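You operate a simulated robot arm through the tools that you are given. There is no shell and no other tool. Be economical: measure what you need, move in short steps, check, and stop when the job is done.

Carry out the task below with a simulated two-armed robot. There is one attempt and no reset: what you move stays moved.

## Task
Take the red tape roll on the red cloth of the pool table and put it away on the top of the yellow table.

The check looks at the end state, three seconds after you hand in, the way a careful person would. Anything else that was tipped, shoved, dropped, spilled or broken makes it a failure. Flat cloth is picked up by pressing the open fingertips on it (5 to 10 N) and closing them slowly along it; thin cloth reads only 2 to 8 mm in the jaws.

## Robot
Two 7-joint arms with two-finger parallel grippers on one trunk, on a base that drives. Base frame: it is fixed to the floor where the robot stands at the start and does not move with it; the origin is under the middle of the robot, x ahead of it, y to its left, z up. Units: mm, rad, N and s.
The left shoulder is at the start at [70, 163, 1195], the right one opposite. With the tool pointing down near the work surface each hand reaches from about 380 to 880 mm from the robot's upright axis, wherever it stands, measured 20 degrees to its own side. Places, roughly: top of the yellow table [-5000, -800, 800]. Payload 3.43 kg a hand.
The tool frame of a hand sits at the grasp point between the pads (the TCP): z along the fingers, y along the line on which they close. The tips reach 34 mm beyond it. The gripper opens to 128 mm. The fingers are 24 mm wide and 12 mm thick; the gripper's body (48 by 130 mm) begins 96 mm behind the TCP.
Orientation is told as [roll, pitch, yaw] about the base's x, y, z axes, in that order, counted from this pose: with the fingers straight down and closing along the base's y, the tool's x points along the base's -x, its y along +y and its z along -z.

## Interface
- The arms move only by the tool send_rows. It takes "left_targets", "right_targets" or both (then of equal length, played together; a hand with none holds still); each is a list of rows, each an object (a shift or turn left out is 0, a gripper value left out holds the last) with "xyz": the shift along the tool's x, y, z in mm, a list of three; "rot": the turn, a rotation vector about the tool's x, y, z in rad, a list of three; "fingers": the gripper command, from -1 (shut) to 1 (fully open), values between in proportion. In form: [{"xyz": [x, y, z], "rot": [wx, wy, wz], "fingers": fingers}, ...]. A call has 1 to 10 rows; each row shifts and turns the commanded pose from where the row before left it, along the tool's axes as they then stand. Each row takes 0.2 s and may step no farther than 50 mm and 0.15 rad from the row before; otherwise, or with a gripper value out of range, the whole call is refused. A pose out of reach is approached as far as the arm can. The call stops where the force on the tool passes 40 N (or 10 N more than at its start, if that is more) or the arm is blocked; 0.2 s more then pass. The fingers move at their own pace (about 153 mm/s each) and stop on an object; they squeeze with about 34 N. The grip force told is the motor's: it shows also when the fingers shut on nothing. Time passes only in rows, and 0.2 s behind the last, so rows that do not move let the fingers close. It gives the time, the measured TCP pose, the force on the tool (base axes), the opening and the grip force at its end, in the units of the frame above (readings bear some noise).
- Cameras (640 x 400 px; columns grow to the right, rows downward): "scene" is now at [135.4, 12.3, 1417.9]; the picture's right is [0.15, -0.99, 0.00], its down [-0.59, -0.09, -0.80] and it looks along [0.79, 0.12, -0.60] (base axes); focal length 253 px, centre (320, 200). "left" rides on the left gripper at [76, 11, -160] in its tool frame; the picture's right is [-0.15, 0.99, 0.00], its down [-0.88, -0.13, -0.46] and it looks along [-0.45, -0.07, 0.89] (tool axes); focal length 234 px, centre (320, 200). "right" rides on the right gripper at [76, -11, -160] in its tool frame; the picture's right is [0.15, 0.99, 0.00], its down [-0.88, 0.13, -0.46] and it looks along [-0.45, 0.07, 0.89] (tool axes); focal length 234 px, centre (320, 200).
- grab_frame(camera): a new picture of that camera. The clock stands still meanwhile.
- lift_body(by): slides the trunk up (or, below 0, down) by that many mm; the arms and the scene camera ride with it, the base frame stays. It gives what a move gives, with no picture.
- steer(legs): drives the robot by 1 to 6 legs, each [ahead, left, turn to the left] in mm, mm and rad, along the robot's own axes; the way and the turn of a leg run together, so that a leg with both is an arc; at most 1500 mm and 3.142 rad a leg. The arms and the cameras ride along, it lands a little off, and it stops where it bumps. It gives what a move gives.
- head_to(pan, tilt): turns the head with the scene camera to pan (to the left, within 1.501 rad either way) and tilt (down, from -0.506 to 1.204), counted from straight ahead of the robot. It gives what a move gives.
- pixel_to_xyz(camera, pixels): there is no depth. For up to 12 entries [column, row, z] of the newest picture of that camera ("zoom" is the newest enlarged one), the place [x, y] in the base frame at which the ray of that pixel passes the height z, good to about 3 mm. The clock stands still meanwhile.
- close_up(camera, box): a new picture of the part [left, top, right, bottom] of that camera's present view, enlarged. The clock stands still meanwhile.
- finish_job(): hands the job in; it is judged then, once.

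Work in short steps. Measure before you move; look again where a grasp or a placing could have gone wrong, and mend it. You have 80 turns and 78 pictures in all, those below and enlarged ones among them. Open the grippers and draw the arms clear of the work before you hand the job in, unless the task says otherwise; then end with one line.

The tools are called after "Request:" as a command line: name --argument value ..., lists and objects as JSON in quotes. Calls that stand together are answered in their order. send_rows: Moves the arms, as the interface text tells. Its arguments: {"type":"object","properties":{"left_targets":{"type":"array","items":{"type":"object","properties":{"xyz":{"type":"array","items":{"type":"number"}},"rot":{"type":"array","items":{"type":"number"}},"fingers":{"type":"number"}}}},"right_targets":{"type":"array","items":{"type":"object","properties":{"xyz":{"type":"array","items":{"type":"number"}},"rot":{"type":"array","items":{"type":"number"}},"fingers":{"type":"number"}}}}},"required":[]} The other tools are called the same way: lift_body (by) slides the trunk up or down; steer (legs) drives the base; head_to (pan, tilt) turns the head that bears the scene camera; grab_frame (camera) takes a picture; pixel_to_xyz (camera, pixels) gives the place at which the rays of pixels pass given heights; close_up (camera, box) takes an enlarged picture of a part of a camera's view; finish_job () hands the job in.

At the start:

```text
t: 0.0
left_ee_pos: [592.7, 196.1, 1114.9]
left_ee_rot: [0.001, 0.0, 0.0]
left_contact_force: [0.0, 0.3, -0.5]
left_grip_width: 128.0
left_grasp_force: 0.0
right_ee_pos: [416.3, -145.1, 1082.4]
right_ee_rot: [0.0, -0.001, 0.0]
right_contact_force: [0.7, 0.0, -0.6]
right_grip_width: 128.1
right_grasp_force: 0.0
trunk travel left (down, up): [-675.0, 265.0]
robot x, y, heading: [-0.6, -2.4, -0.001]
head pan, tilt: [0.148, 0.637]
```

scene: 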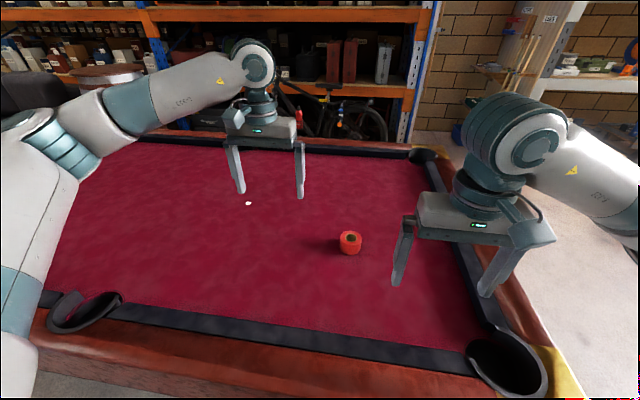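
right: 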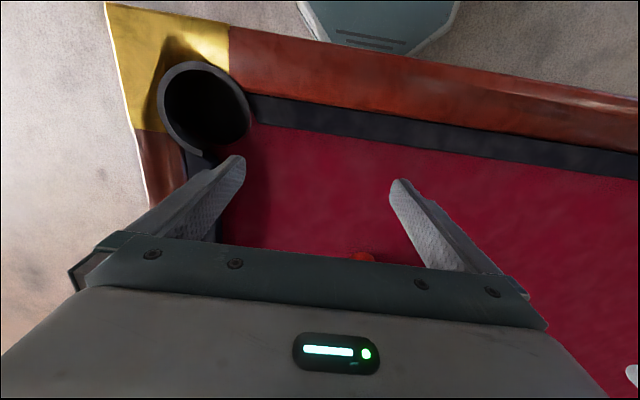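
left: 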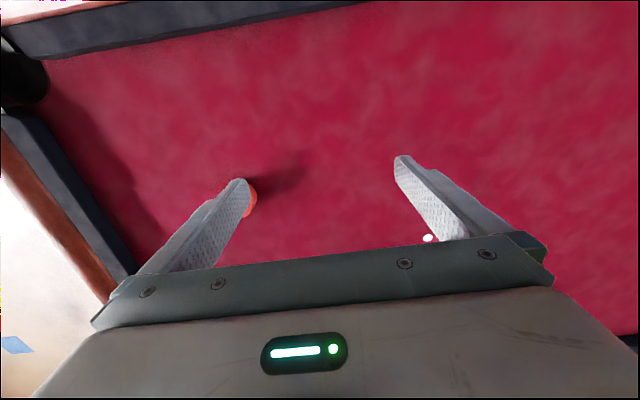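

The roll is in the scene at about (350, 242), with its top near row 237. I take a close-up of it and locate it.

Request:
close_up --camera "scene" --box '[310, 215, 390, 265]'

Request:
pixel_to_xyz --camera "scene" --pixels '[[350, 237, 830], [350, 255, 800], [340, 245, 800], [361, 245, 800], [350, 237, 800], [248, 203, 800]]'

```text
8.00 times, centred on (350, 240) of scene
```

zoom: 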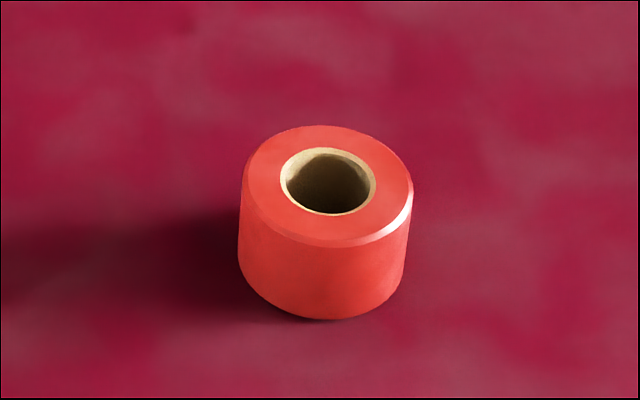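

```text
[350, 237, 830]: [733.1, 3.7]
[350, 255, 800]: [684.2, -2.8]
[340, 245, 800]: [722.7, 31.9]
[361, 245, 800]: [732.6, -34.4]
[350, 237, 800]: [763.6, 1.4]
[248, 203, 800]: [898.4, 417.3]
```

The roll is about 172 zoomed px wide. I work out its height and diameter from its edges.

Request:
pixel_to_xyz --camera "zoom" --pixels '[[322, 320, 800], [328, 245, 840], [328, 125, 840], [328, 245, 850], [328, 125, 850], [244, 182, 845], [412, 182, 845], [328, 182, 845], [328, 182, 840], [328, 245, 830], [328, 125, 830], [328, 182, 855]]'

Request:
grab_frame --camera "left"

```text
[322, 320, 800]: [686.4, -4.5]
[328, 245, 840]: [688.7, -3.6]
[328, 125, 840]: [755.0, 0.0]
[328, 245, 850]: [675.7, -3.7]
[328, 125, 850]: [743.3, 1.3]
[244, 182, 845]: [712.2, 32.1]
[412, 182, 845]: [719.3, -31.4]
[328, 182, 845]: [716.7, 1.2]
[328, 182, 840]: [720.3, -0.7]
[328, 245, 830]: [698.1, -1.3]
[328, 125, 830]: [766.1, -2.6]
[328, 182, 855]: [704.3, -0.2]
```

```text
73 pictures are left
```

left: 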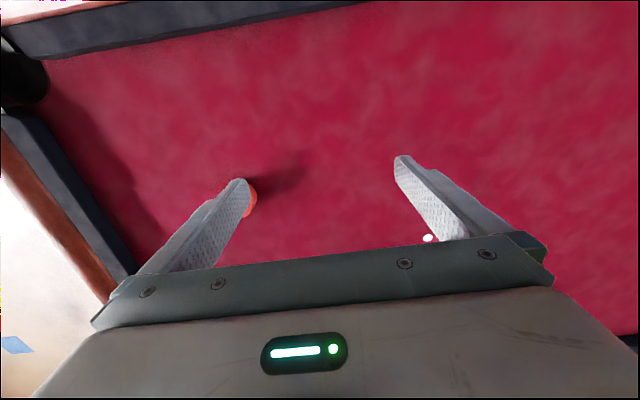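

To check the cloth height, I compare the white dot: scene (248,203), left (427,238), at several heights.

Request:
pixel_to_xyz --camera "left" --pixels '[[427, 238, 800], [427, 238, 780], [427, 238, 820], [427, 238, 740], [253, 200, 840], [253, 200, 800]]'

Request:
pixel_to_xyz --camera "scene" --pixels '[[248, 203, 800], [248, 203, 780], [248, 203, 820], [248, 203, 740]]'

```text
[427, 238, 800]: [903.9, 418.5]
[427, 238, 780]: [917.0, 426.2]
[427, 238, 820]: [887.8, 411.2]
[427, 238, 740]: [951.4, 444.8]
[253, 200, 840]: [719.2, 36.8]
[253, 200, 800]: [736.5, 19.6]
```

```text
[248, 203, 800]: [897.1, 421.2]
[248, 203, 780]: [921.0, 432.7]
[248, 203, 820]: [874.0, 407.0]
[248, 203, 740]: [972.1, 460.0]
```

The cloth is at about 795 and the roll at about (721, -1), 65 mm wide and 40 mm high. I bring the right hand above it and move the left hand outward.

Request:
send_rows --right_targets '[{"xyz": [-38, 18, 9], "fingers": 1}, {"xyz": [-38, 18, 9]}, {"xyz": [-38, 18, 9]}, {"xyz": [-38, 18, 9]}, {"xyz": [-38, 18, 9]}, {"xyz": [-38, 18, 9]}, {"xyz": [-38, 18, 9]}, {"xyz": [-38, 18, 9]}, {"xyz": [0, 0, 0]}]' --left_targets '[{"xyz": [0, 25, 0]}, {"xyz": [0, 25, 0]}, {"xyz": [0, 25, 0]}, {"xyz": [0, 25, 0]}, {"xyz": [0, 25, 0]}, {"xyz": [0, 25, 0]}, {"xyz": [0, 0, 0]}, {"xyz": [0, 0, 0]}, {"xyz": [0, 0, 0]}]'

Request:
grab_frame --camera "right"

Request:
grab_frame --camera "scene"

```text
t: 2.0
left_ee_pos: [593.6, 346.1, 1114.6]
left_ee_rot: [0.001, 0.0, 0.001]
left_contact_force: [-0.3, 0.9, 0.5]
left_grip_width: 128.1
left_grasp_force: 0.0
right_ee_pos: [721.4, -2.5, 1011.5]
right_ee_rot: [-0.001, 0.0, 0.0]
right_contact_force: [-0.6, -0.8, 0.1]
right_grip_width: 127.9
right_grasp_force: 0.2
trunk travel left (down, up): [-675.0, 265.0]
robot x, y, heading: [-1.1, -1.9, -0.001]
head pan, tilt: [0.148, 0.637]
```

```text
72 pictures are left
```

right: 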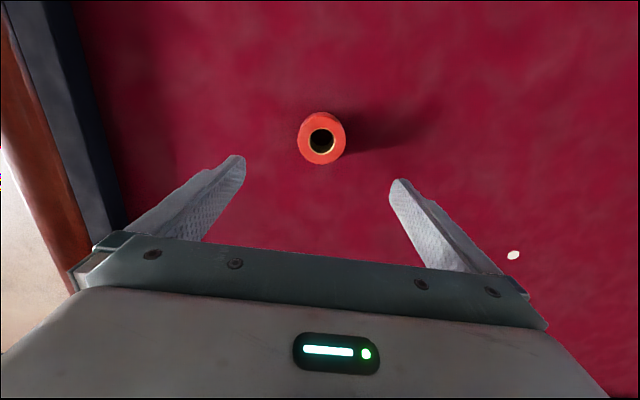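

```text
71 pictures are left
```

scene: 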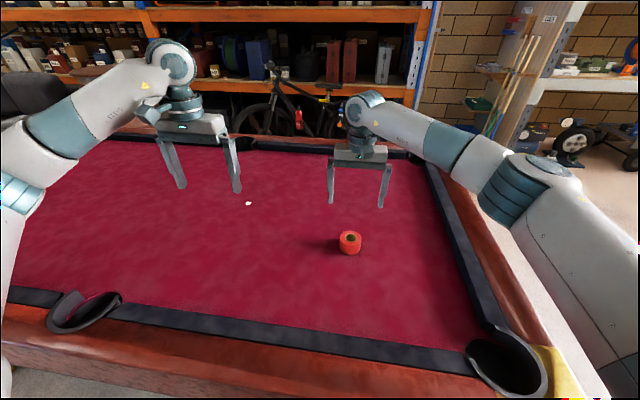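

Right view: the top's hole is at (322,142), the bottom rim near (324,165). I check the position.

Request:
pixel_to_xyz --camera "right" --pixels '[[322, 141, 838], [322, 142, 830], [299, 138, 838], [346, 138, 838], [514, 255, 800], [514, 255, 790]]'

Request:
pixel_to_xyz --camera "scene" --pixels '[[248, 203, 800], [248, 203, 790], [351, 238, 838]]'

```text
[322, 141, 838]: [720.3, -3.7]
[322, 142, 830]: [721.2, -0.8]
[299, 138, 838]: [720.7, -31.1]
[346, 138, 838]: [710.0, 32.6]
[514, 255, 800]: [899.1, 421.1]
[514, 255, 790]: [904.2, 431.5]
```

```text
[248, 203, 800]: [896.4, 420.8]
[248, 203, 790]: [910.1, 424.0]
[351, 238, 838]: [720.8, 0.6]
```

The roll is centred at (720, -1) on cloth at z=800, right under the hand. I descend to TCP z of about 840 (tips about 806) and close.

Request:
send_rows --right_targets '[{"xyz": [0, 1, 45]}, {"xyz": [0, 0, 45]}, {"xyz": [0, 0, 40]}, {"xyz": [0, 0, 25]}, {"xyz": [0, 0, 16]}, {"xyz": [0, 0, 0]}]'

Request:
grab_frame --camera "scene"

```text
t: 3.4
left_ee_pos: [593.1, 346.3, 1113.9]
left_ee_rot: [0.0, -0.001, 0.0]
left_contact_force: [-0.1, 0.7, -0.2]
left_grip_width: 127.9
left_grasp_force: 0.0
right_ee_pos: [720.1, -0.6, 839.4]
right_ee_rot: [0.001, -0.001, 0.0]
right_contact_force: [-0.9, -0.2, -0.4]
right_grip_width: 127.8
right_grasp_force: 0.1
trunk travel left (down, up): [-675.0, 265.0]
robot x, y, heading: [1.0, 2.0, 0.002]
head pan, tilt: [0.148, 0.637]
```

```text
70 pictures are left
```

scene: 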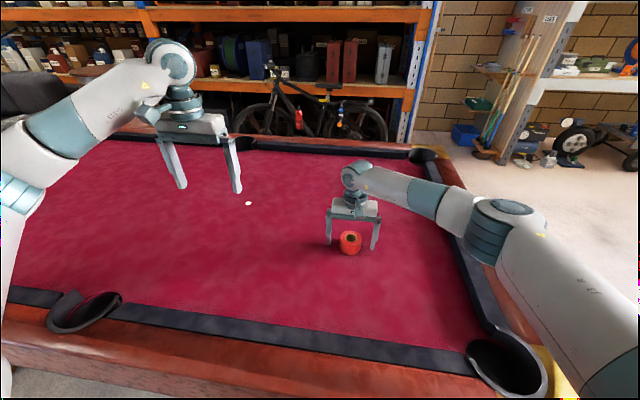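

The fingers straddle the roll; closing.

Request:
send_rows --right_targets '[{"fingers": 0.3}, {"fingers": 0}, {"fingers": -0.3}, {"fingers": -1}, {"fingers": -1}]'

Request:
grab_frame --camera "right"

```text
t: 4.6
left_ee_pos: [593.7, 346.1, 1113.7]
left_ee_rot: [-0.001, 0.0, -0.001]
left_contact_force: [-1.1, 0.5, -0.6]
left_grip_width: 128.1
left_grasp_force: 0.0
right_ee_pos: [719.6, 0.5, 840.2]
right_ee_rot: [0.0, -0.001, 0.001]
right_contact_force: [0.0, -0.2, -0.3]
right_grip_width: 68.9
right_grasp_force: 34.1
trunk travel left (down, up): [-675.0, 265.0]
robot x, y, heading: [0.4, -1.7, -0.002]
head pan, tilt: [0.148, 0.637]
```

```text
69 pictures are left
```

right: 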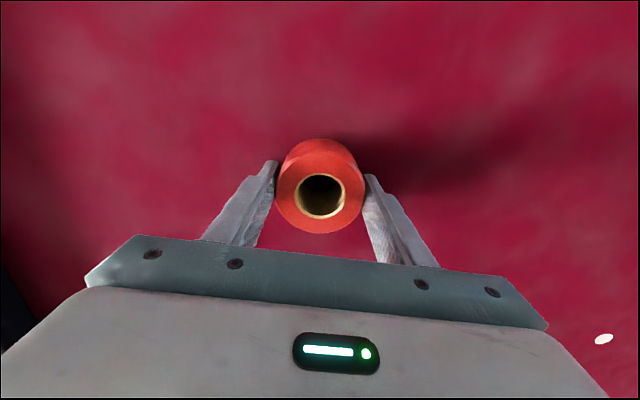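

Held at 69 mm with 34 N. I lift 250 mm, then draw back to the starting place; the left hand draws in as well.

Request:
send_rows --right_targets '[{"xyz": [0, 0, -30]}, {"xyz": [0, 0, -45]}, {"xyz": [0, 0, -45]}, {"xyz": [0, 0, -45]}, {"xyz": [0, 0, -45]}, {"xyz": [0, 0, -40]}, {"xyz": [0, 0, 0]}]'

Request:
send_rows --right_targets '[{"xyz": [38, -20, 0]}, {"xyz": [38, -20, 0]}, {"xyz": [38, -20, 0]}, {"xyz": [38, -20, 0]}, {"xyz": [38, -20, 0]}, {"xyz": [38, -20, 0]}, {"xyz": [38, -20, 0]}, {"xyz": [38, -20, 0]}, {"xyz": [0, 0, 0]}]' --left_targets '[{"xyz": [22, -15, 0]}, {"xyz": [22, -15, 0]}, {"xyz": [22, -15, 0]}, {"xyz": [22, -15, 0]}, {"xyz": [22, -15, 0]}, {"xyz": [22, -15, 0]}, {"xyz": [22, -15, 0]}, {"xyz": [22, -15, 0]}, {"xyz": [0, 0, 0]}]'

Request:
head_to --pan -1.5 --tilt 0.4

Request:
grab_frame --camera "scene"

Request:
head_to --pan 1.5 --tilt 0.4

Request:
grab_frame --camera "scene"

Request:
grab_frame --camera "right"

```text
t: 6.2
left_ee_pos: [594.3, 346.5, 1112.3]
left_ee_rot: [0.001, 0.001, 0.0]
left_contact_force: [-0.7, -0.2, -0.3]
left_grip_width: 128.1
left_grasp_force: 0.1
right_ee_pos: [721.7, 1.6, 1090.0]
right_ee_rot: [0.0, 0.002, 0.001]
right_contact_force: [0.3, -0.4, -1.7]
right_grip_width: 68.9
right_grasp_force: 34.4
trunk travel left (down, up): [-675.0, 265.0]
robot x, y, heading: [-1.6, 1.5, 0.002]
head pan, tilt: [0.148, 0.637]
```

```text
t: 8.2
left_ee_pos: [415.5, 224.9, 1113.9]
left_ee_rot: [-0.002, 0.0, 0.001]
left_contact_force: [0.2, 0.5, 0.4]
left_grip_width: 127.9
left_grasp_force: 0.1
right_ee_pos: [416.8, -158.0, 1090.8]
right_ee_rot: [-0.002, -0.001, -0.002]
right_contact_force: [-0.6, 0.9, -1.4]
right_grip_width: 68.7
right_grasp_force: 34.1
trunk travel left (down, up): [-675.0, 265.0]
robot x, y, heading: [-5.7, -2.8, -0.005]
head pan, tilt: [0.148, 0.637]
```

```text
t: 9.9
left_ee_pos: [417.0, 224.4, 1114.2]
left_ee_rot: [-0.001, 0.001, 0.003]
left_contact_force: [-1.2, -0.3, -0.5]
left_grip_width: 128.1
left_grasp_force: 0.2
right_ee_pos: [415.8, -158.9, 1091.6]
right_ee_rot: [0.0, 0.0, 0.001]
right_contact_force: [0.1, 0.6, -0.9]
right_grip_width: 68.8
right_grasp_force: 33.5
trunk travel left (down, up): [-675.0, 265.0]
robot x, y, heading: [0.6, -3.5, 0.001]
head pan, tilt: [-1.499, 0.4]
```

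```text
68 pictures are left
```

scene: 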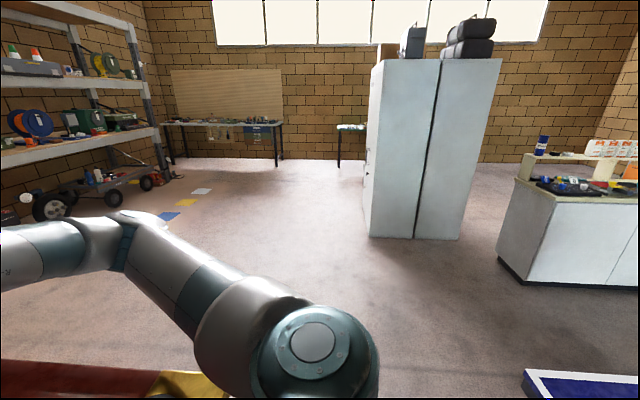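

```text
t: 12.5
left_ee_pos: [416.1, 223.6, 1113.5]
left_ee_rot: [0.0, -0.001, 0.0]
left_contact_force: [0.6, 0.2, 0.3]
left_grip_width: 128.1
left_grasp_force: 0.1
right_ee_pos: [415.6, -159.7, 1090.3]
right_ee_rot: [0.001, 0.001, 0.0]
right_contact_force: [-0.4, -0.3, -0.9]
right_grip_width: 69.0
right_grasp_force: 33.9
trunk travel left (down, up): [-675.0, 265.0]
robot x, y, heading: [-1.2, 2.4, -0.001]
head pan, tilt: [1.499, 0.4]
```

```text
67 pictures are left
```

scene: 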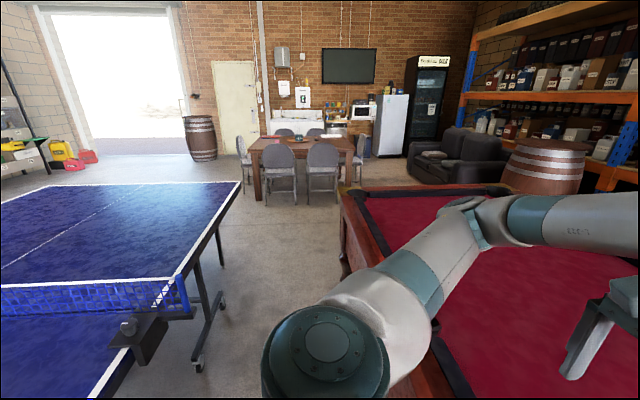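

```text
66 pictures are left
```

right: 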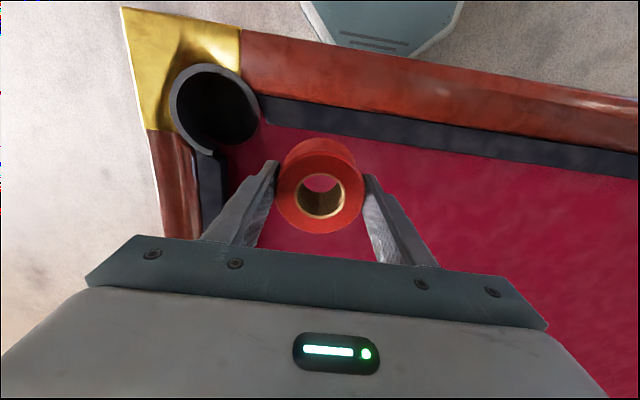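

The way to the yellow table (behind) passes a blue ping-pong table. I measure its edge (corner (240,182), near the net (180,275)) in this view, then look again to the right.

Request:
pixel_to_xyz --camera "scene" --pixels '[[240, 182, 760], [180, 275, 760], [105, 390, 760], [160, 325, 760], [25, 185, 760], [340, 190, 800], [204, 360, 0], [223, 305, 0], [345, 275, 0]]'

Request:
head_to --pan -1.5 --tilt 0.7

Request:
grab_frame --camera "scene"

```text
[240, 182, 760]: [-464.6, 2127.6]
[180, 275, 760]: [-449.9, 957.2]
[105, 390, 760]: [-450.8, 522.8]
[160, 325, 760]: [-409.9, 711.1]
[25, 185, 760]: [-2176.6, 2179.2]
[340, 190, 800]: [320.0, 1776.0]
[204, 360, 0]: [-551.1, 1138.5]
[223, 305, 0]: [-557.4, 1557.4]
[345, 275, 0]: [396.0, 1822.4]
```

```text
t: 15.1
left_ee_pos: [416.6, 224.7, 1114.1]
left_ee_rot: [-0.001, 0.0, 0.002]
left_contact_force: [-0.2, 0.8, 0.5]
left_grip_width: 128.1
left_grasp_force: 0.1
right_ee_pos: [415.8, -159.4, 1090.5]
right_ee_rot: [0.0, 0.0, -0.002]
right_contact_force: [-0.2, -0.3, -0.3]
right_grip_width: 69.0
right_grasp_force: 33.8
trunk travel left (down, up): [-675.0, 265.0]
robot x, y, heading: [-0.4, 2.9, -0.0]
head pan, tilt: [-1.499, 0.7]
```

```text
65 pictures are left
```

scene: 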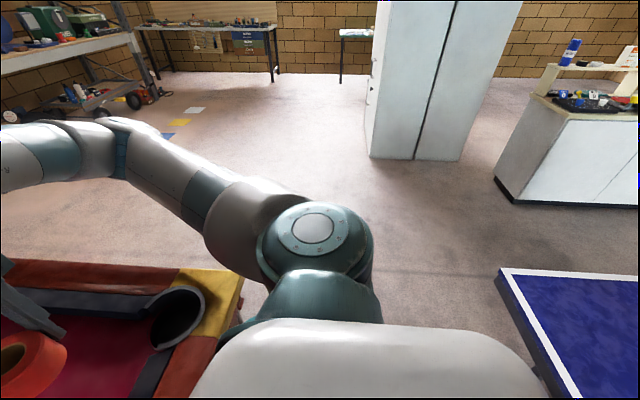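

The ping-pong table's corner is at (500,268), the white workbench's foot at (496,180)-(515,203), the cabinet's foot at (370,157). I measure them.

Request:
pixel_to_xyz --camera "scene" --pixels '[[500, 268, 760], [575, 390, 760], [638, 277, 760], [496, 180, 0], [515, 203, 0], [638, 207, 0], [372, 157, 0], [458, 161, 0], [240, 275, 800], [190, 400, 800]]'

```text
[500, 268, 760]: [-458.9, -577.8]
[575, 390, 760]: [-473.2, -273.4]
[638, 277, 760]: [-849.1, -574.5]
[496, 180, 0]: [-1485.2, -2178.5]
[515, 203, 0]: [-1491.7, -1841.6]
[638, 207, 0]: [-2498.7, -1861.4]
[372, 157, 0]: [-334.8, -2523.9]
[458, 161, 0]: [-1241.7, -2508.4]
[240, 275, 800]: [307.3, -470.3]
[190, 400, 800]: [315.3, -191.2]
```

The corridor between ping-pong table (edge y -578) and workbench (y -1840) is centred near y -1200. I drive sideways there, then turn to face -x.

Request:
steer --legs '[[0, -1210, 0], [0, 0, -1.571], [0, 0, -1.571]]'

Request:
head_to --pan 0 --tilt 0.35

Request:
grab_frame --camera "scene"

```text
t: 29.0
left_ee_pos: [-412.9, -1438.0, 1115.3]
left_ee_rot: [0.001, 0.001, 3.126]
left_contact_force: [-0.1, -0.2, 0.3]
left_grip_width: 128.3
left_grasp_force: 0.0
right_ee_pos: [-404.7, -1053.8, 1090.6]
right_ee_rot: [-0.001, 0.0, 3.125]
right_contact_force: [-0.5, -1.1, -1.2]
right_grip_width: 68.8
right_grasp_force: 34.7
trunk travel left (down, up): [-675.0, 265.0]
robot x, y, heading: [10.0, -1222.5, 3.118]
head pan, tilt: [-1.499, 0.7]
```

```text
t: 30.6
left_ee_pos: [-413.0, -1438.4, 1113.9]
left_ee_rot: [0.0, -0.001, 3.125]
left_contact_force: [0.4, 0.0, -0.8]
left_grip_width: 127.9
left_grasp_force: 0.1
right_ee_pos: [-405.0, -1054.5, 1090.5]
right_ee_rot: [0.001, -0.002, 3.125]
right_contact_force: [0.3, 0.3, -1.2]
right_grip_width: 68.9
right_grasp_force: 33.6
trunk travel left (down, up): [-675.0, 265.0]
robot x, y, heading: [8.4, -1221.7, 3.13]
head pan, tilt: [0.0, 0.351]
```

```text
64 pictures are left
```

scene: 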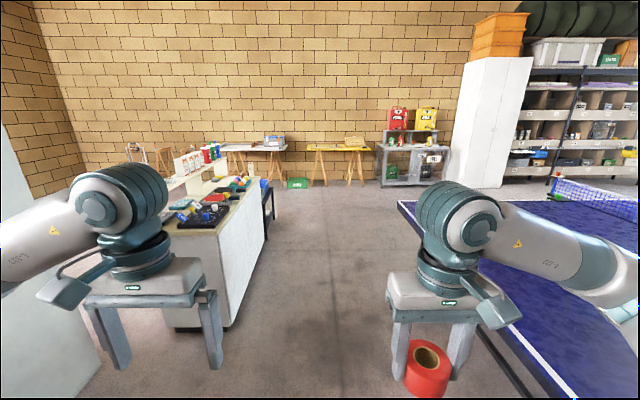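

The yellow trestle table is at (338,148), straight ahead. I drive along the corridor in two legs, a little to the right.

Request:
steer --legs '[[1400, -40, 0.012], [1400, 0, 0]]'

Request:
grab_frame --camera "scene"

```text
t: 44.1
left_ee_pos: [-3196.9, -1375.5, 1113.9]
left_ee_rot: [0.0, -0.001, 3.137]
left_contact_force: [0.1, -0.5, 0.8]
left_grip_width: 128.1
left_grasp_force: 0.1
right_ee_pos: [-3195.9, -990.8, 1091.1]
right_ee_rot: [0.0, 0.0, 3.136]
right_contact_force: [-0.3, -0.9, -0.5]
right_grip_width: 68.6
right_grasp_force: 33.3
trunk travel left (down, up): [-675.0, 265.0]
robot x, y, heading: [-2781.8, -1152.6, 3.141]
head pan, tilt: [0.0, 0.351]
```

```text
63 pictures are left
```

scene: 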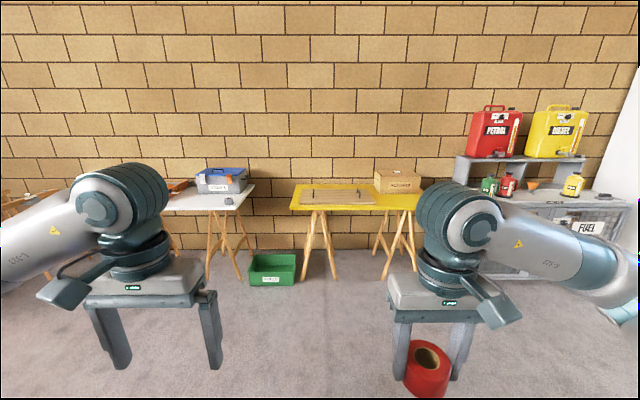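

The yellow table has a tray on it and a box at its right. I enlarge it and measure its corners.

Request:
close_up --camera "scene" --box '[270, 150, 430, 250]'

Request:
pixel_to_xyz --camera "scene" --pixels '[[291, 209, 800], [415, 209, 800], [297, 184, 800], [336, 279, 0], [250, 285, 0], [293, 285, 0], [320, 205, 800], [228, 207, 800]]'

```text
4.00 times, centred on (350, 200) of scene
```

zoom: 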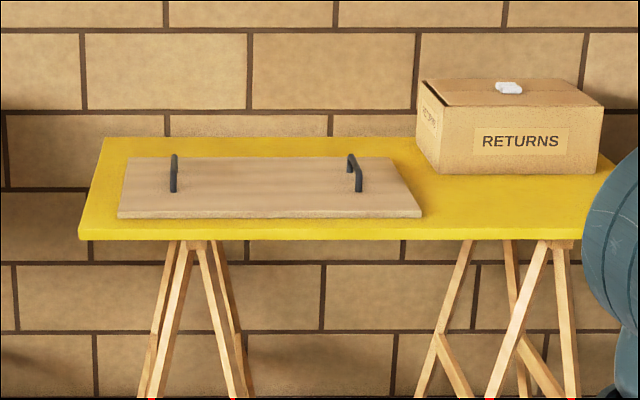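

```text
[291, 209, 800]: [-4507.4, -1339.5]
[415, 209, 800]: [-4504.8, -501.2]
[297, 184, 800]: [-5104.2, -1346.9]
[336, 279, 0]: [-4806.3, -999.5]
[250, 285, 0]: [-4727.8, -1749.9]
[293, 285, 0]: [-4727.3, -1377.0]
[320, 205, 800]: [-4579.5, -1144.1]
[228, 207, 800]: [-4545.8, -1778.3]
```

Free yellow area is right of the board and in front of the box, zoom about (490,205). I measure its limits.

Request:
pixel_to_xyz --camera "zoom" --pixels '[[421, 216, 800], [418, 210, 820], [392, 158, 820], [440, 175, 800], [597, 175, 800], [585, 235, 800], [490, 208, 800], [104, 138, 800], [425, 80, 950]]'

```text
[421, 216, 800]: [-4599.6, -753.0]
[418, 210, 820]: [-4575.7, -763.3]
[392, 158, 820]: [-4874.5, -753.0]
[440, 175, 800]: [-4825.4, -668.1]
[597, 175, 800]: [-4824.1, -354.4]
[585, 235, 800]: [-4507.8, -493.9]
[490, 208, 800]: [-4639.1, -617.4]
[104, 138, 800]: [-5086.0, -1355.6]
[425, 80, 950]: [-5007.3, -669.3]
```

Target spot is (-4650, -600) on the tabletop. I first drive most of the way (900 ahead, 350 right) and look again.

Request:
steer --legs '[[900, -350, 0]]'

Request:
head_to --pan -0.2 --tilt 0.5

Request:
grab_frame --camera "scene"

```text
t: 49.0
left_ee_pos: [-4070.9, -1026.7, 1114.7]
left_ee_rot: [0.0, 0.0, 3.138]
left_contact_force: [-0.7, -0.1, 0.6]
left_grip_width: 128.2
left_grasp_force: 0.1
right_ee_pos: [-4071.1, -642.6, 1090.8]
right_ee_rot: [0.001, 0.0, 3.139]
right_contact_force: [-0.2, 0.3, -0.7]
right_grip_width: 68.3
right_grasp_force: 33.9
trunk travel left (down, up): [-675.0, 265.0]
robot x, y, heading: [-3652.9, -804.2, 3.138]
head pan, tilt: [0.0, 0.351]
```

```text
t: 49.8
left_ee_pos: [-4071.0, -1028.0, 1114.4]
left_ee_rot: [0.001, 0.002, 3.136]
left_contact_force: [0.3, 0.6, 1.0]
left_grip_width: 127.8
left_grasp_force: 0.0
right_ee_pos: [-4070.0, -642.8, 1091.0]
right_ee_rot: [-0.001, -0.001, 3.138]
right_contact_force: [-0.1, 0.2, -0.9]
right_grip_width: 68.7
right_grasp_force: 34.4
trunk travel left (down, up): [-675.0, 265.0]
robot x, y, heading: [-3653.4, -799.7, 3.138]
head pan, tilt: [-0.201, 0.499]
```

```text
61 pictures are left
```

scene: 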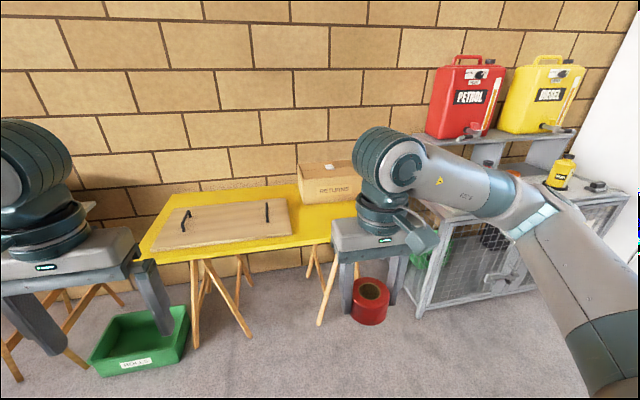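

The fuel bench is on the right; its front leg's foot is near (421,317). I measure it and the board's and table's edges again.

Request:
pixel_to_xyz --camera "scene" --pixels '[[421, 317, 0], [625, 198, 800], [560, 188, 800], [292, 237, 800], [140, 263, 800], [330, 240, 800], [300, 203, 800], [90, 375, 0]]'

```text
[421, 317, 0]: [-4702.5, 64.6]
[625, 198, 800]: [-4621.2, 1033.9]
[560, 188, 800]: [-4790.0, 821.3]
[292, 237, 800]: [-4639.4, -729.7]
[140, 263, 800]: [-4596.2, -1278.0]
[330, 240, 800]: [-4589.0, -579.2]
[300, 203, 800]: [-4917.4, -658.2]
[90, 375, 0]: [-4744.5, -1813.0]
```

Comparing both views, the table top must lie nearer z=750, its front edge near x=-4660. I drive 470 more ahead and measure again close up.

Request:
steer --legs '[[470, 0, 0]]'

Request:
head_to --pan -0.2 --tilt 0.65

Request:
grab_frame --camera "scene"

Request:
grab_frame --camera "right"

Request:
grab_frame --camera "left"

```text
t: 52.5
left_ee_pos: [-4536.5, -1025.7, 1113.1]
left_ee_rot: [0.0, -0.001, 3.141]
left_contact_force: [0.7, -0.8, -0.1]
left_grip_width: 128.1
left_grasp_force: 0.0
right_ee_pos: [-4534.4, -641.7, 1090.1]
right_ee_rot: [0.001, 0.001, 3.138]
right_contact_force: [-0.7, 1.5, -2.5]
right_grip_width: 68.4
right_grasp_force: 34.3
trunk travel left (down, up): [-675.0, 265.0]
robot x, y, heading: [-4120.0, -803.5, 3.137]
head pan, tilt: [-0.201, 0.499]
```

```text
t: 53.2
left_ee_pos: [-4535.4, -1025.3, 1113.7]
left_ee_rot: [0.001, 0.0, 3.141]
left_contact_force: [0.0, 0.4, 0.6]
left_grip_width: 127.8
left_grasp_force: 0.1
right_ee_pos: [-4534.5, -642.5, 1089.8]
right_ee_rot: [0.0, -0.001, 3.139]
right_contact_force: [-0.1, 0.8, 0.1]
right_grip_width: 68.4
right_grasp_force: 34.0
trunk travel left (down, up): [-675.0, 265.0]
robot x, y, heading: [-4120.7, -800.9, 3.142]
head pan, tilt: [-0.201, 0.649]
```

```text
60 pictures are left
```

scene: 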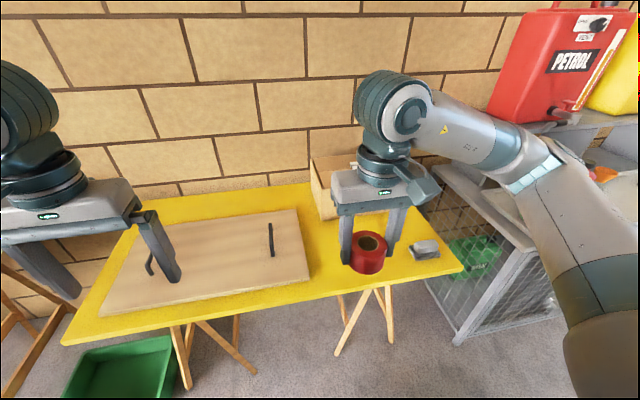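

```text
59 pictures are left
```

right: 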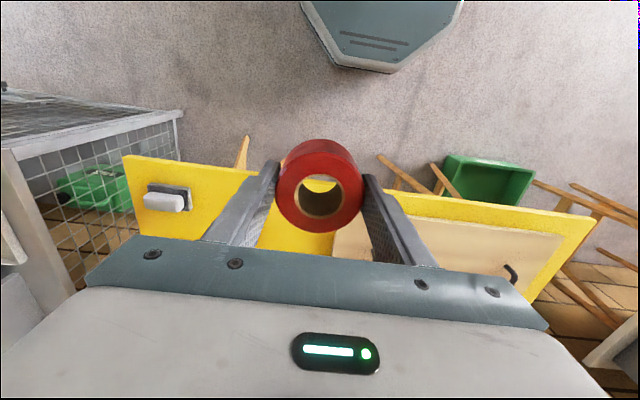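

```text
58 pictures are left
```

left: 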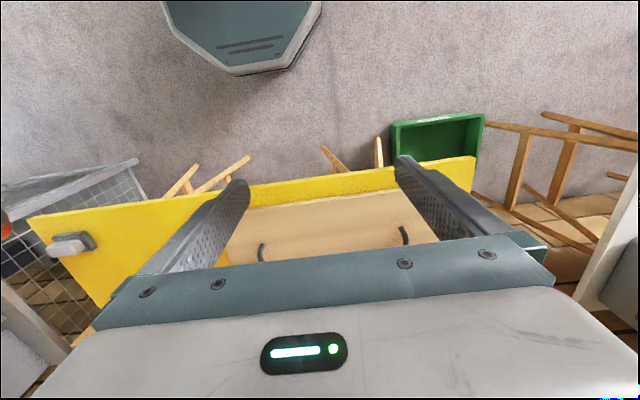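

There's also a small eraser-like object at scene (424,250). I triangulate the front right table corner, (463,267) scene and (123,157) right, for height.

Request:
pixel_to_xyz --camera "scene" --pixels '[[463, 267, 800], [463, 267, 770], [463, 267, 750], [463, 267, 730], [308, 278, 750], [410, 255, 750], [440, 255, 750], [62, 340, 750], [322, 218, 750], [298, 210, 750]]'

Request:
pixel_to_xyz --camera "right" --pixels '[[123, 155, 800], [123, 155, 770], [123, 155, 750], [123, 155, 730], [145, 208, 750], [190, 208, 750], [190, 185, 750], [335, 225, 750], [590, 215, 750], [335, 258, 750]]'

Request:
pixel_to_xyz --camera "left" --pixels '[[28, 216, 800], [28, 216, 770], [28, 216, 750], [28, 216, 730], [476, 157, 750], [90, 240, 750]]'

```text
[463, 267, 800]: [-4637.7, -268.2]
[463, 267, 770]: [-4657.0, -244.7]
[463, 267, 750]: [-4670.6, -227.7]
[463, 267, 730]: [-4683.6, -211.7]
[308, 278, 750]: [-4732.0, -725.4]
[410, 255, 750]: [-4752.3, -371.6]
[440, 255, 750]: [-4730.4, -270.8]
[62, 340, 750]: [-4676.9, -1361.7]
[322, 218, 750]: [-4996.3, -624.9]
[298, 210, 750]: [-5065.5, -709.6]
```

```text
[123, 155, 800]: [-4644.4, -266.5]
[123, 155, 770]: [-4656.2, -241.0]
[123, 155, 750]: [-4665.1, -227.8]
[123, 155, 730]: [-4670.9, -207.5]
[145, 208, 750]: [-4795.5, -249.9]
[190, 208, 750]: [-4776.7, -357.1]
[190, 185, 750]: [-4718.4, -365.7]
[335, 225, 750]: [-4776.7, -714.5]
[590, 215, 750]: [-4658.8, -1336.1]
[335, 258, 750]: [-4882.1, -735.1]
```

```text
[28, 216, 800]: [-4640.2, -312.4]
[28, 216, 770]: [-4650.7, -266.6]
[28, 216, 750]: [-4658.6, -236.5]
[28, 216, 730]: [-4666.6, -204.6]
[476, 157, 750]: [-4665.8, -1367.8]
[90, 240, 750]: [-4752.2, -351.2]
```

Table top z≈750; free spot centre (-4810, -550), between the board (y -722), eraser (y -372) and box (x -4996). I move the hand over it and lower part way to z≈890.

Request:
send_rows --right_targets '[{"xyz": [-39.4, -13.2, 0]}, {"xyz": [-39.4, -13.2, 0]}, {"xyz": [-39.4, -13.2, 0]}, {"xyz": [-39.4, -13.2, 0]}, {"xyz": [-39.4, -13.2, 0]}, {"xyz": [-39.4, -13.2, 0]}, {"xyz": [-39.4, -13.2, 0]}, {"xyz": [0, 0, 0]}]'

Request:
send_rows --right_targets '[{"xyz": [0, 0, 40]}, {"xyz": [0, 0, 40]}, {"xyz": [0, 0, 40]}, {"xyz": [0, 0, 40]}, {"xyz": [0, 0, 40]}, {"xyz": [0, 0, 0]}]'

Request:
grab_frame --camera "right"

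Request:
grab_frame --camera "scene"

```text
t: 55.0
left_ee_pos: [-4535.2, -1026.4, 1114.1]
left_ee_rot: [0.0, 0.0, 3.14]
left_contact_force: [-0.9, 0.1, 0.4]
left_grip_width: 128.0
left_grasp_force: 0.0
right_ee_pos: [-4810.7, -549.5, 1089.8]
right_ee_rot: [0.001, -0.002, 3.139]
right_contact_force: [-0.8, 0.1, -1.3]
right_grip_width: 68.6
right_grasp_force: 33.8
trunk travel left (down, up): [-675.0, 265.0]
robot x, y, heading: [-4121.7, -797.7, 3.145]
head pan, tilt: [-0.201, 0.649]
```

```text
t: 56.4
left_ee_pos: [-4534.5, -1026.5, 1113.1]
left_ee_rot: [0.0, 0.0, 3.14]
left_contact_force: [-0.3, 0.5, -0.2]
left_grip_width: 127.8
left_grasp_force: 0.0
right_ee_pos: [-4809.6, -550.8, 890.9]
right_ee_rot: [-0.001, -0.001, 3.139]
right_contact_force: [0.2, 0.2, -1.0]
right_grip_width: 68.3
right_grasp_force: 34.1
trunk travel left (down, up): [-675.0, 265.0]
robot x, y, heading: [-4119.3, -800.2, 3.138]
head pan, tilt: [-0.201, 0.649]
```

```text
57 pictures are left
```

right: 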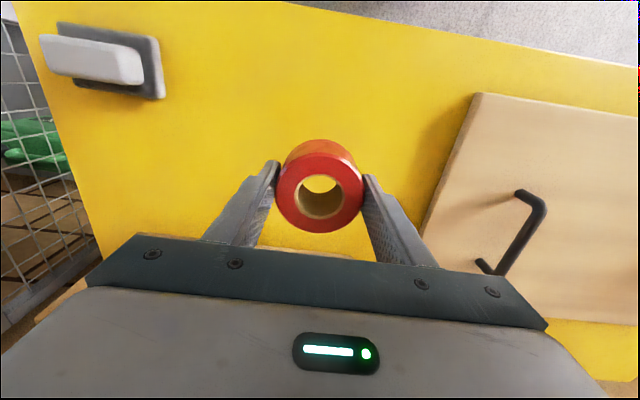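

```text
56 pictures are left
```

scene: 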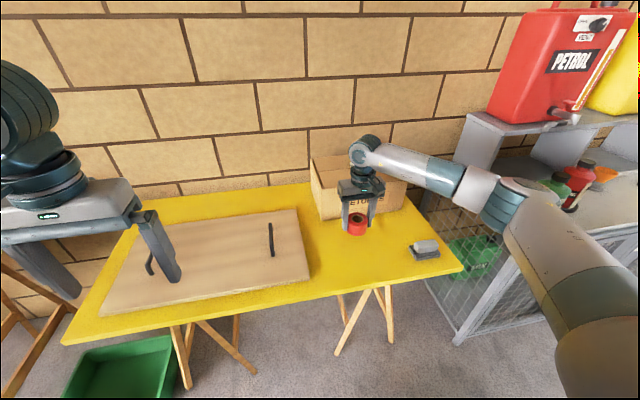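

Clear of the board, box and eraser. I lower 80 mm, then feel for the table in small steps.

Request:
send_rows --right_targets '[{"xyz": [0, 0, 30]}, {"xyz": [0, 0, 30]}, {"xyz": [0, 0, 15]}, {"xyz": [0, 0, 5]}, {"xyz": [0, 0, 0]}]'

Request:
close_up --camera "scene" --box '[310, 180, 410, 260]'

```text
t: 57.6
left_ee_pos: [-4535.8, -1025.7, 1113.4]
left_ee_rot: [0.001, -0.001, 3.14]
left_contact_force: [0.1, 0.0, 0.0]
left_grip_width: 128.0
left_grasp_force: 0.1
right_ee_pos: [-4809.7, -549.9, 810.0]
right_ee_rot: [-0.001, -0.001, 3.137]
right_contact_force: [-0.1, 0.5, -0.3]
right_grip_width: 68.3
right_grasp_force: 34.0
trunk travel left (down, up): [-675.0, 265.0]
robot x, y, heading: [-4117.7, -803.8, 3.136]
head pan, tilt: [-0.201, 0.649]
```

```text
5.00 times, centred on (360, 220) of scene
```

zoom: 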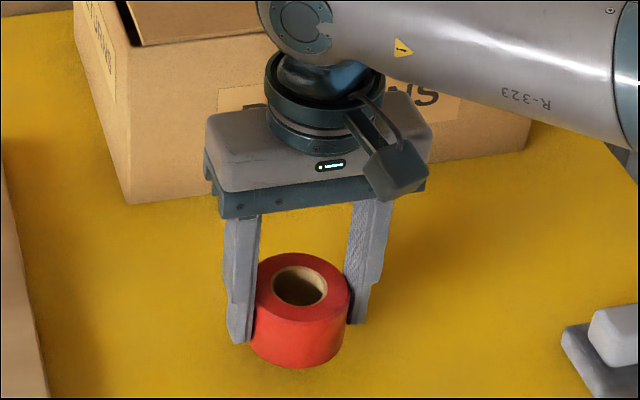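

The roll is near the top. Next, 3 mm steps to touch.

Request:
send_rows --right_targets '[{"xyz": [0, 0, 3]}, {"xyz": [0, 0, 3]}, {"xyz": [0, 0, 3]}, {"xyz": [0, 0, 3]}, {"xyz": [0, 0, 0]}]'

```text
t: 58.8
left_ee_pos: [-4534.6, -1026.1, 1113.9]
left_ee_rot: [-0.001, 0.0, 3.14]
left_contact_force: [0.9, -0.3, 0.6]
left_grip_width: 128.3
left_grasp_force: 0.1
right_ee_pos: [-4809.9, -549.5, 799.4]
right_ee_rot: [0.0, 0.0, 3.141]
right_contact_force: [0.2, -0.8, -0.8]
right_grip_width: 68.3
right_grasp_force: 34.1
trunk travel left (down, up): [-675.0, 265.0]
robot x, y, heading: [-4117.9, -802.1, 3.138]
head pan, tilt: [-0.201, 0.649]
```

No contact yet; I go on in 2 mm steps.

Request:
send_rows --right_targets '[{"xyz": [0, 0, 2]}, {"xyz": [0, 0, 2]}, {"xyz": [0, 0, 2]}, {"xyz": [0, 0, 0]}]'

```text
t: 59.8
left_ee_pos: [-4534.6, -1026.1, 1114.7]
left_ee_rot: [0.001, 0.002, 3.14]
left_contact_force: [0.5, 0.2, -0.2]
left_grip_width: 128.0
left_grasp_force: 0.1
right_ee_pos: [-4809.3, -548.4, 792.9]
right_ee_rot: [0.0, -0.001, 3.139]
right_contact_force: [-0.9, 0.4, -0.2]
right_grip_width: 68.2
right_grasp_force: 33.9
trunk travel left (down, up): [-675.0, 265.0]
robot x, y, heading: [-4116.5, -800.8, 3.145]
head pan, tilt: [-0.201, 0.649]
```

Still free at 793; a few more 2 mm steps.

Request:
send_rows --right_targets '[{"xyz": [0, 0, 2]}, {"xyz": [0, 0, 2]}, {"xyz": [0, 0, 0]}]'

Request:
close_up --camera "scene" --box '[335, 205, 385, 255]'

```text
t: 60.6
left_ee_pos: [-4533.3, -1026.0, 1114.0]
left_ee_rot: [0.001, -0.002, 3.141]
left_contact_force: [0.3, -0.4, -0.1]
left_grip_width: 127.9
left_grasp_force: 0.1
right_ee_pos: [-4808.7, -548.2, 790.1]
right_ee_rot: [0.0, -0.006, 3.137]
right_contact_force: [-5.7, 4.2, 18.4]
right_grip_width: 68.5
right_grasp_force: 34.0
trunk travel left (down, up): [-675.0, 265.0]
robot x, y, heading: [-4116.0, -804.3, 3.135]
head pan, tilt: [-0.201, 0.649]
```

```text
8.00 times, centred on (360, 230) of scene
```

zoom: 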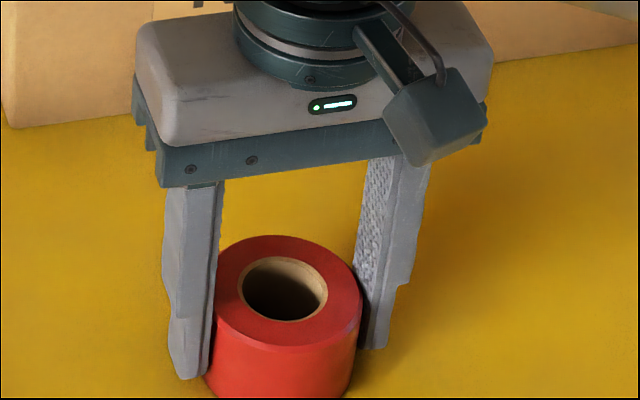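

Contact: 18 N up. I ease up 1.5 mm, then open to about 105 mm.

Request:
send_rows --right_targets '[{"xyz": [0, 0, -1.5]}, {"fingers": 0.2}, {"fingers": 0.4}, {"fingers": 0.6}, {"fingers": 0.7}, {"fingers": 0.7}]'

Request:
grab_frame --camera "right"

```text
t: 62.0
left_ee_pos: [-4535.3, -1025.5, 1113.8]
left_ee_rot: [0.0, 0.0, 3.14]
left_contact_force: [0.3, -0.3, 0.4]
left_grip_width: 127.8
left_grasp_force: 0.0
right_ee_pos: [-4809.6, -549.4, 790.0]
right_ee_rot: [-0.001, -0.001, 3.138]
right_contact_force: [0.5, -0.4, 0.3]
right_grip_width: 108.6
right_grasp_force: 0.0
trunk travel left (down, up): [-675.0, 265.0]
robot x, y, heading: [-4116.7, -802.1, 3.14]
head pan, tilt: [-0.201, 0.649]
```

```text
53 pictures are left
```

right: 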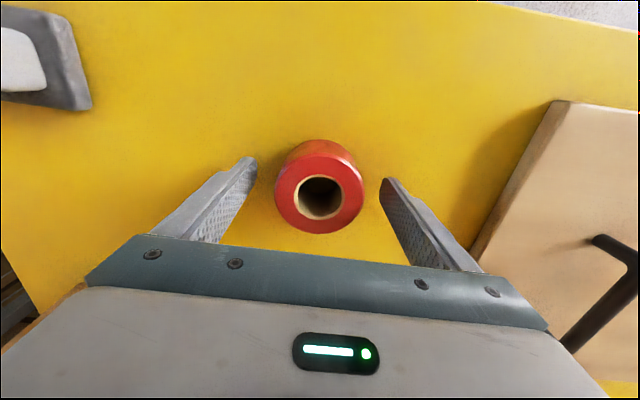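

Both fingers are clear of the standing roll. I raise the hand straight up 300 mm, then draw it back.

Request:
send_rows --right_targets '[{"xyz": [0, 0, -30]}, {"xyz": [0, 0, -45]}, {"xyz": [0, 0, -45]}, {"xyz": [0, 0, -45]}, {"xyz": [0, 0, -45]}, {"xyz": [0, 0, -45]}, {"xyz": [0, 0, -45]}, {"xyz": [0, 0, 0]}]'

Request:
send_rows --right_targets '[{"xyz": [40, 12, 0]}, {"xyz": [40, 12, 0]}, {"xyz": [40, 12, 0]}, {"xyz": [40, 12, 0]}, {"xyz": [40, 12, 0]}, {"xyz": [40, 12, 0]}, {"xyz": [40, 12, 0], "fingers": 1}, {"xyz": [0, 0, 0]}]'

Request:
steer --legs '[[-350, 0, 0]]'

Request:
grab_frame --camera "scene"

```text
t: 63.8
left_ee_pos: [-4534.8, -1025.3, 1114.1]
left_ee_rot: [0.001, -0.001, 3.139]
left_contact_force: [0.6, -0.7, -0.4]
left_grip_width: 128.2
left_grasp_force: 0.0
right_ee_pos: [-4809.8, -548.8, 1091.0]
right_ee_rot: [0.001, 0.002, 3.139]
right_contact_force: [0.2, 0.1, -0.2]
right_grip_width: 108.9
right_grasp_force: 0.0
trunk travel left (down, up): [-675.0, 265.0]
robot x, y, heading: [-4118.5, -803.5, 3.142]
head pan, tilt: [-0.201, 0.649]
```

```text
t: 65.6
left_ee_pos: [-4534.8, -1025.0, 1114.2]
left_ee_rot: [0.0, 0.0, 3.141]
left_contact_force: [0.1, -0.1, 0.3]
left_grip_width: 127.8
left_grasp_force: 0.0
right_ee_pos: [-4530.8, -634.7, 1090.5]
right_ee_rot: [0.001, 0.0, 3.138]
right_contact_force: [0.0, -0.2, 0.5]
right_grip_width: 127.8
right_grasp_force: 0.0
trunk travel left (down, up): [-675.0, 265.0]
robot x, y, heading: [-4117.0, -805.8, 3.142]
head pan, tilt: [-0.201, 0.649]
```

```text
t: 67.9
left_ee_pos: [-4192.4, -1027.5, 1114.6]
left_ee_rot: [-0.001, -0.001, 3.142]
left_contact_force: [0.6, 0.1, -0.2]
left_grip_width: 128.1
left_grasp_force: 0.0
right_ee_pos: [-4188.0, -635.5, 1092.6]
right_ee_rot: [0.002, 0.0, 3.139]
right_contact_force: [1.6, 0.5, -0.9]
right_grip_width: 128.2
right_grasp_force: 0.1
trunk travel left (down, up): [-675.0, 265.0]
robot x, y, heading: [-3777.4, -806.4, 3.137]
head pan, tilt: [-0.201, 0.649]
```

```text
52 pictures are left
```

scene: 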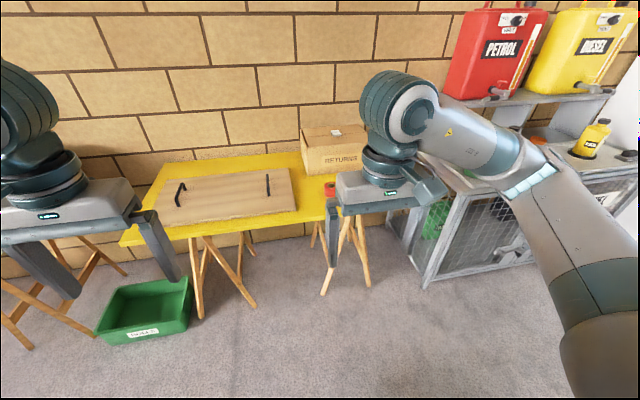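

The roll stands on the yellow top at (330,190), nothing else was disturbed, and both hands are clear and open. I hand in.

Request:
finish_job

```text
The job is handed in.
```

The red tape roll now stands upright on the yellow table, in the free space between the board, the box and the eraser. Nothing else looked disturbed in the last picture, and the job is handed in.
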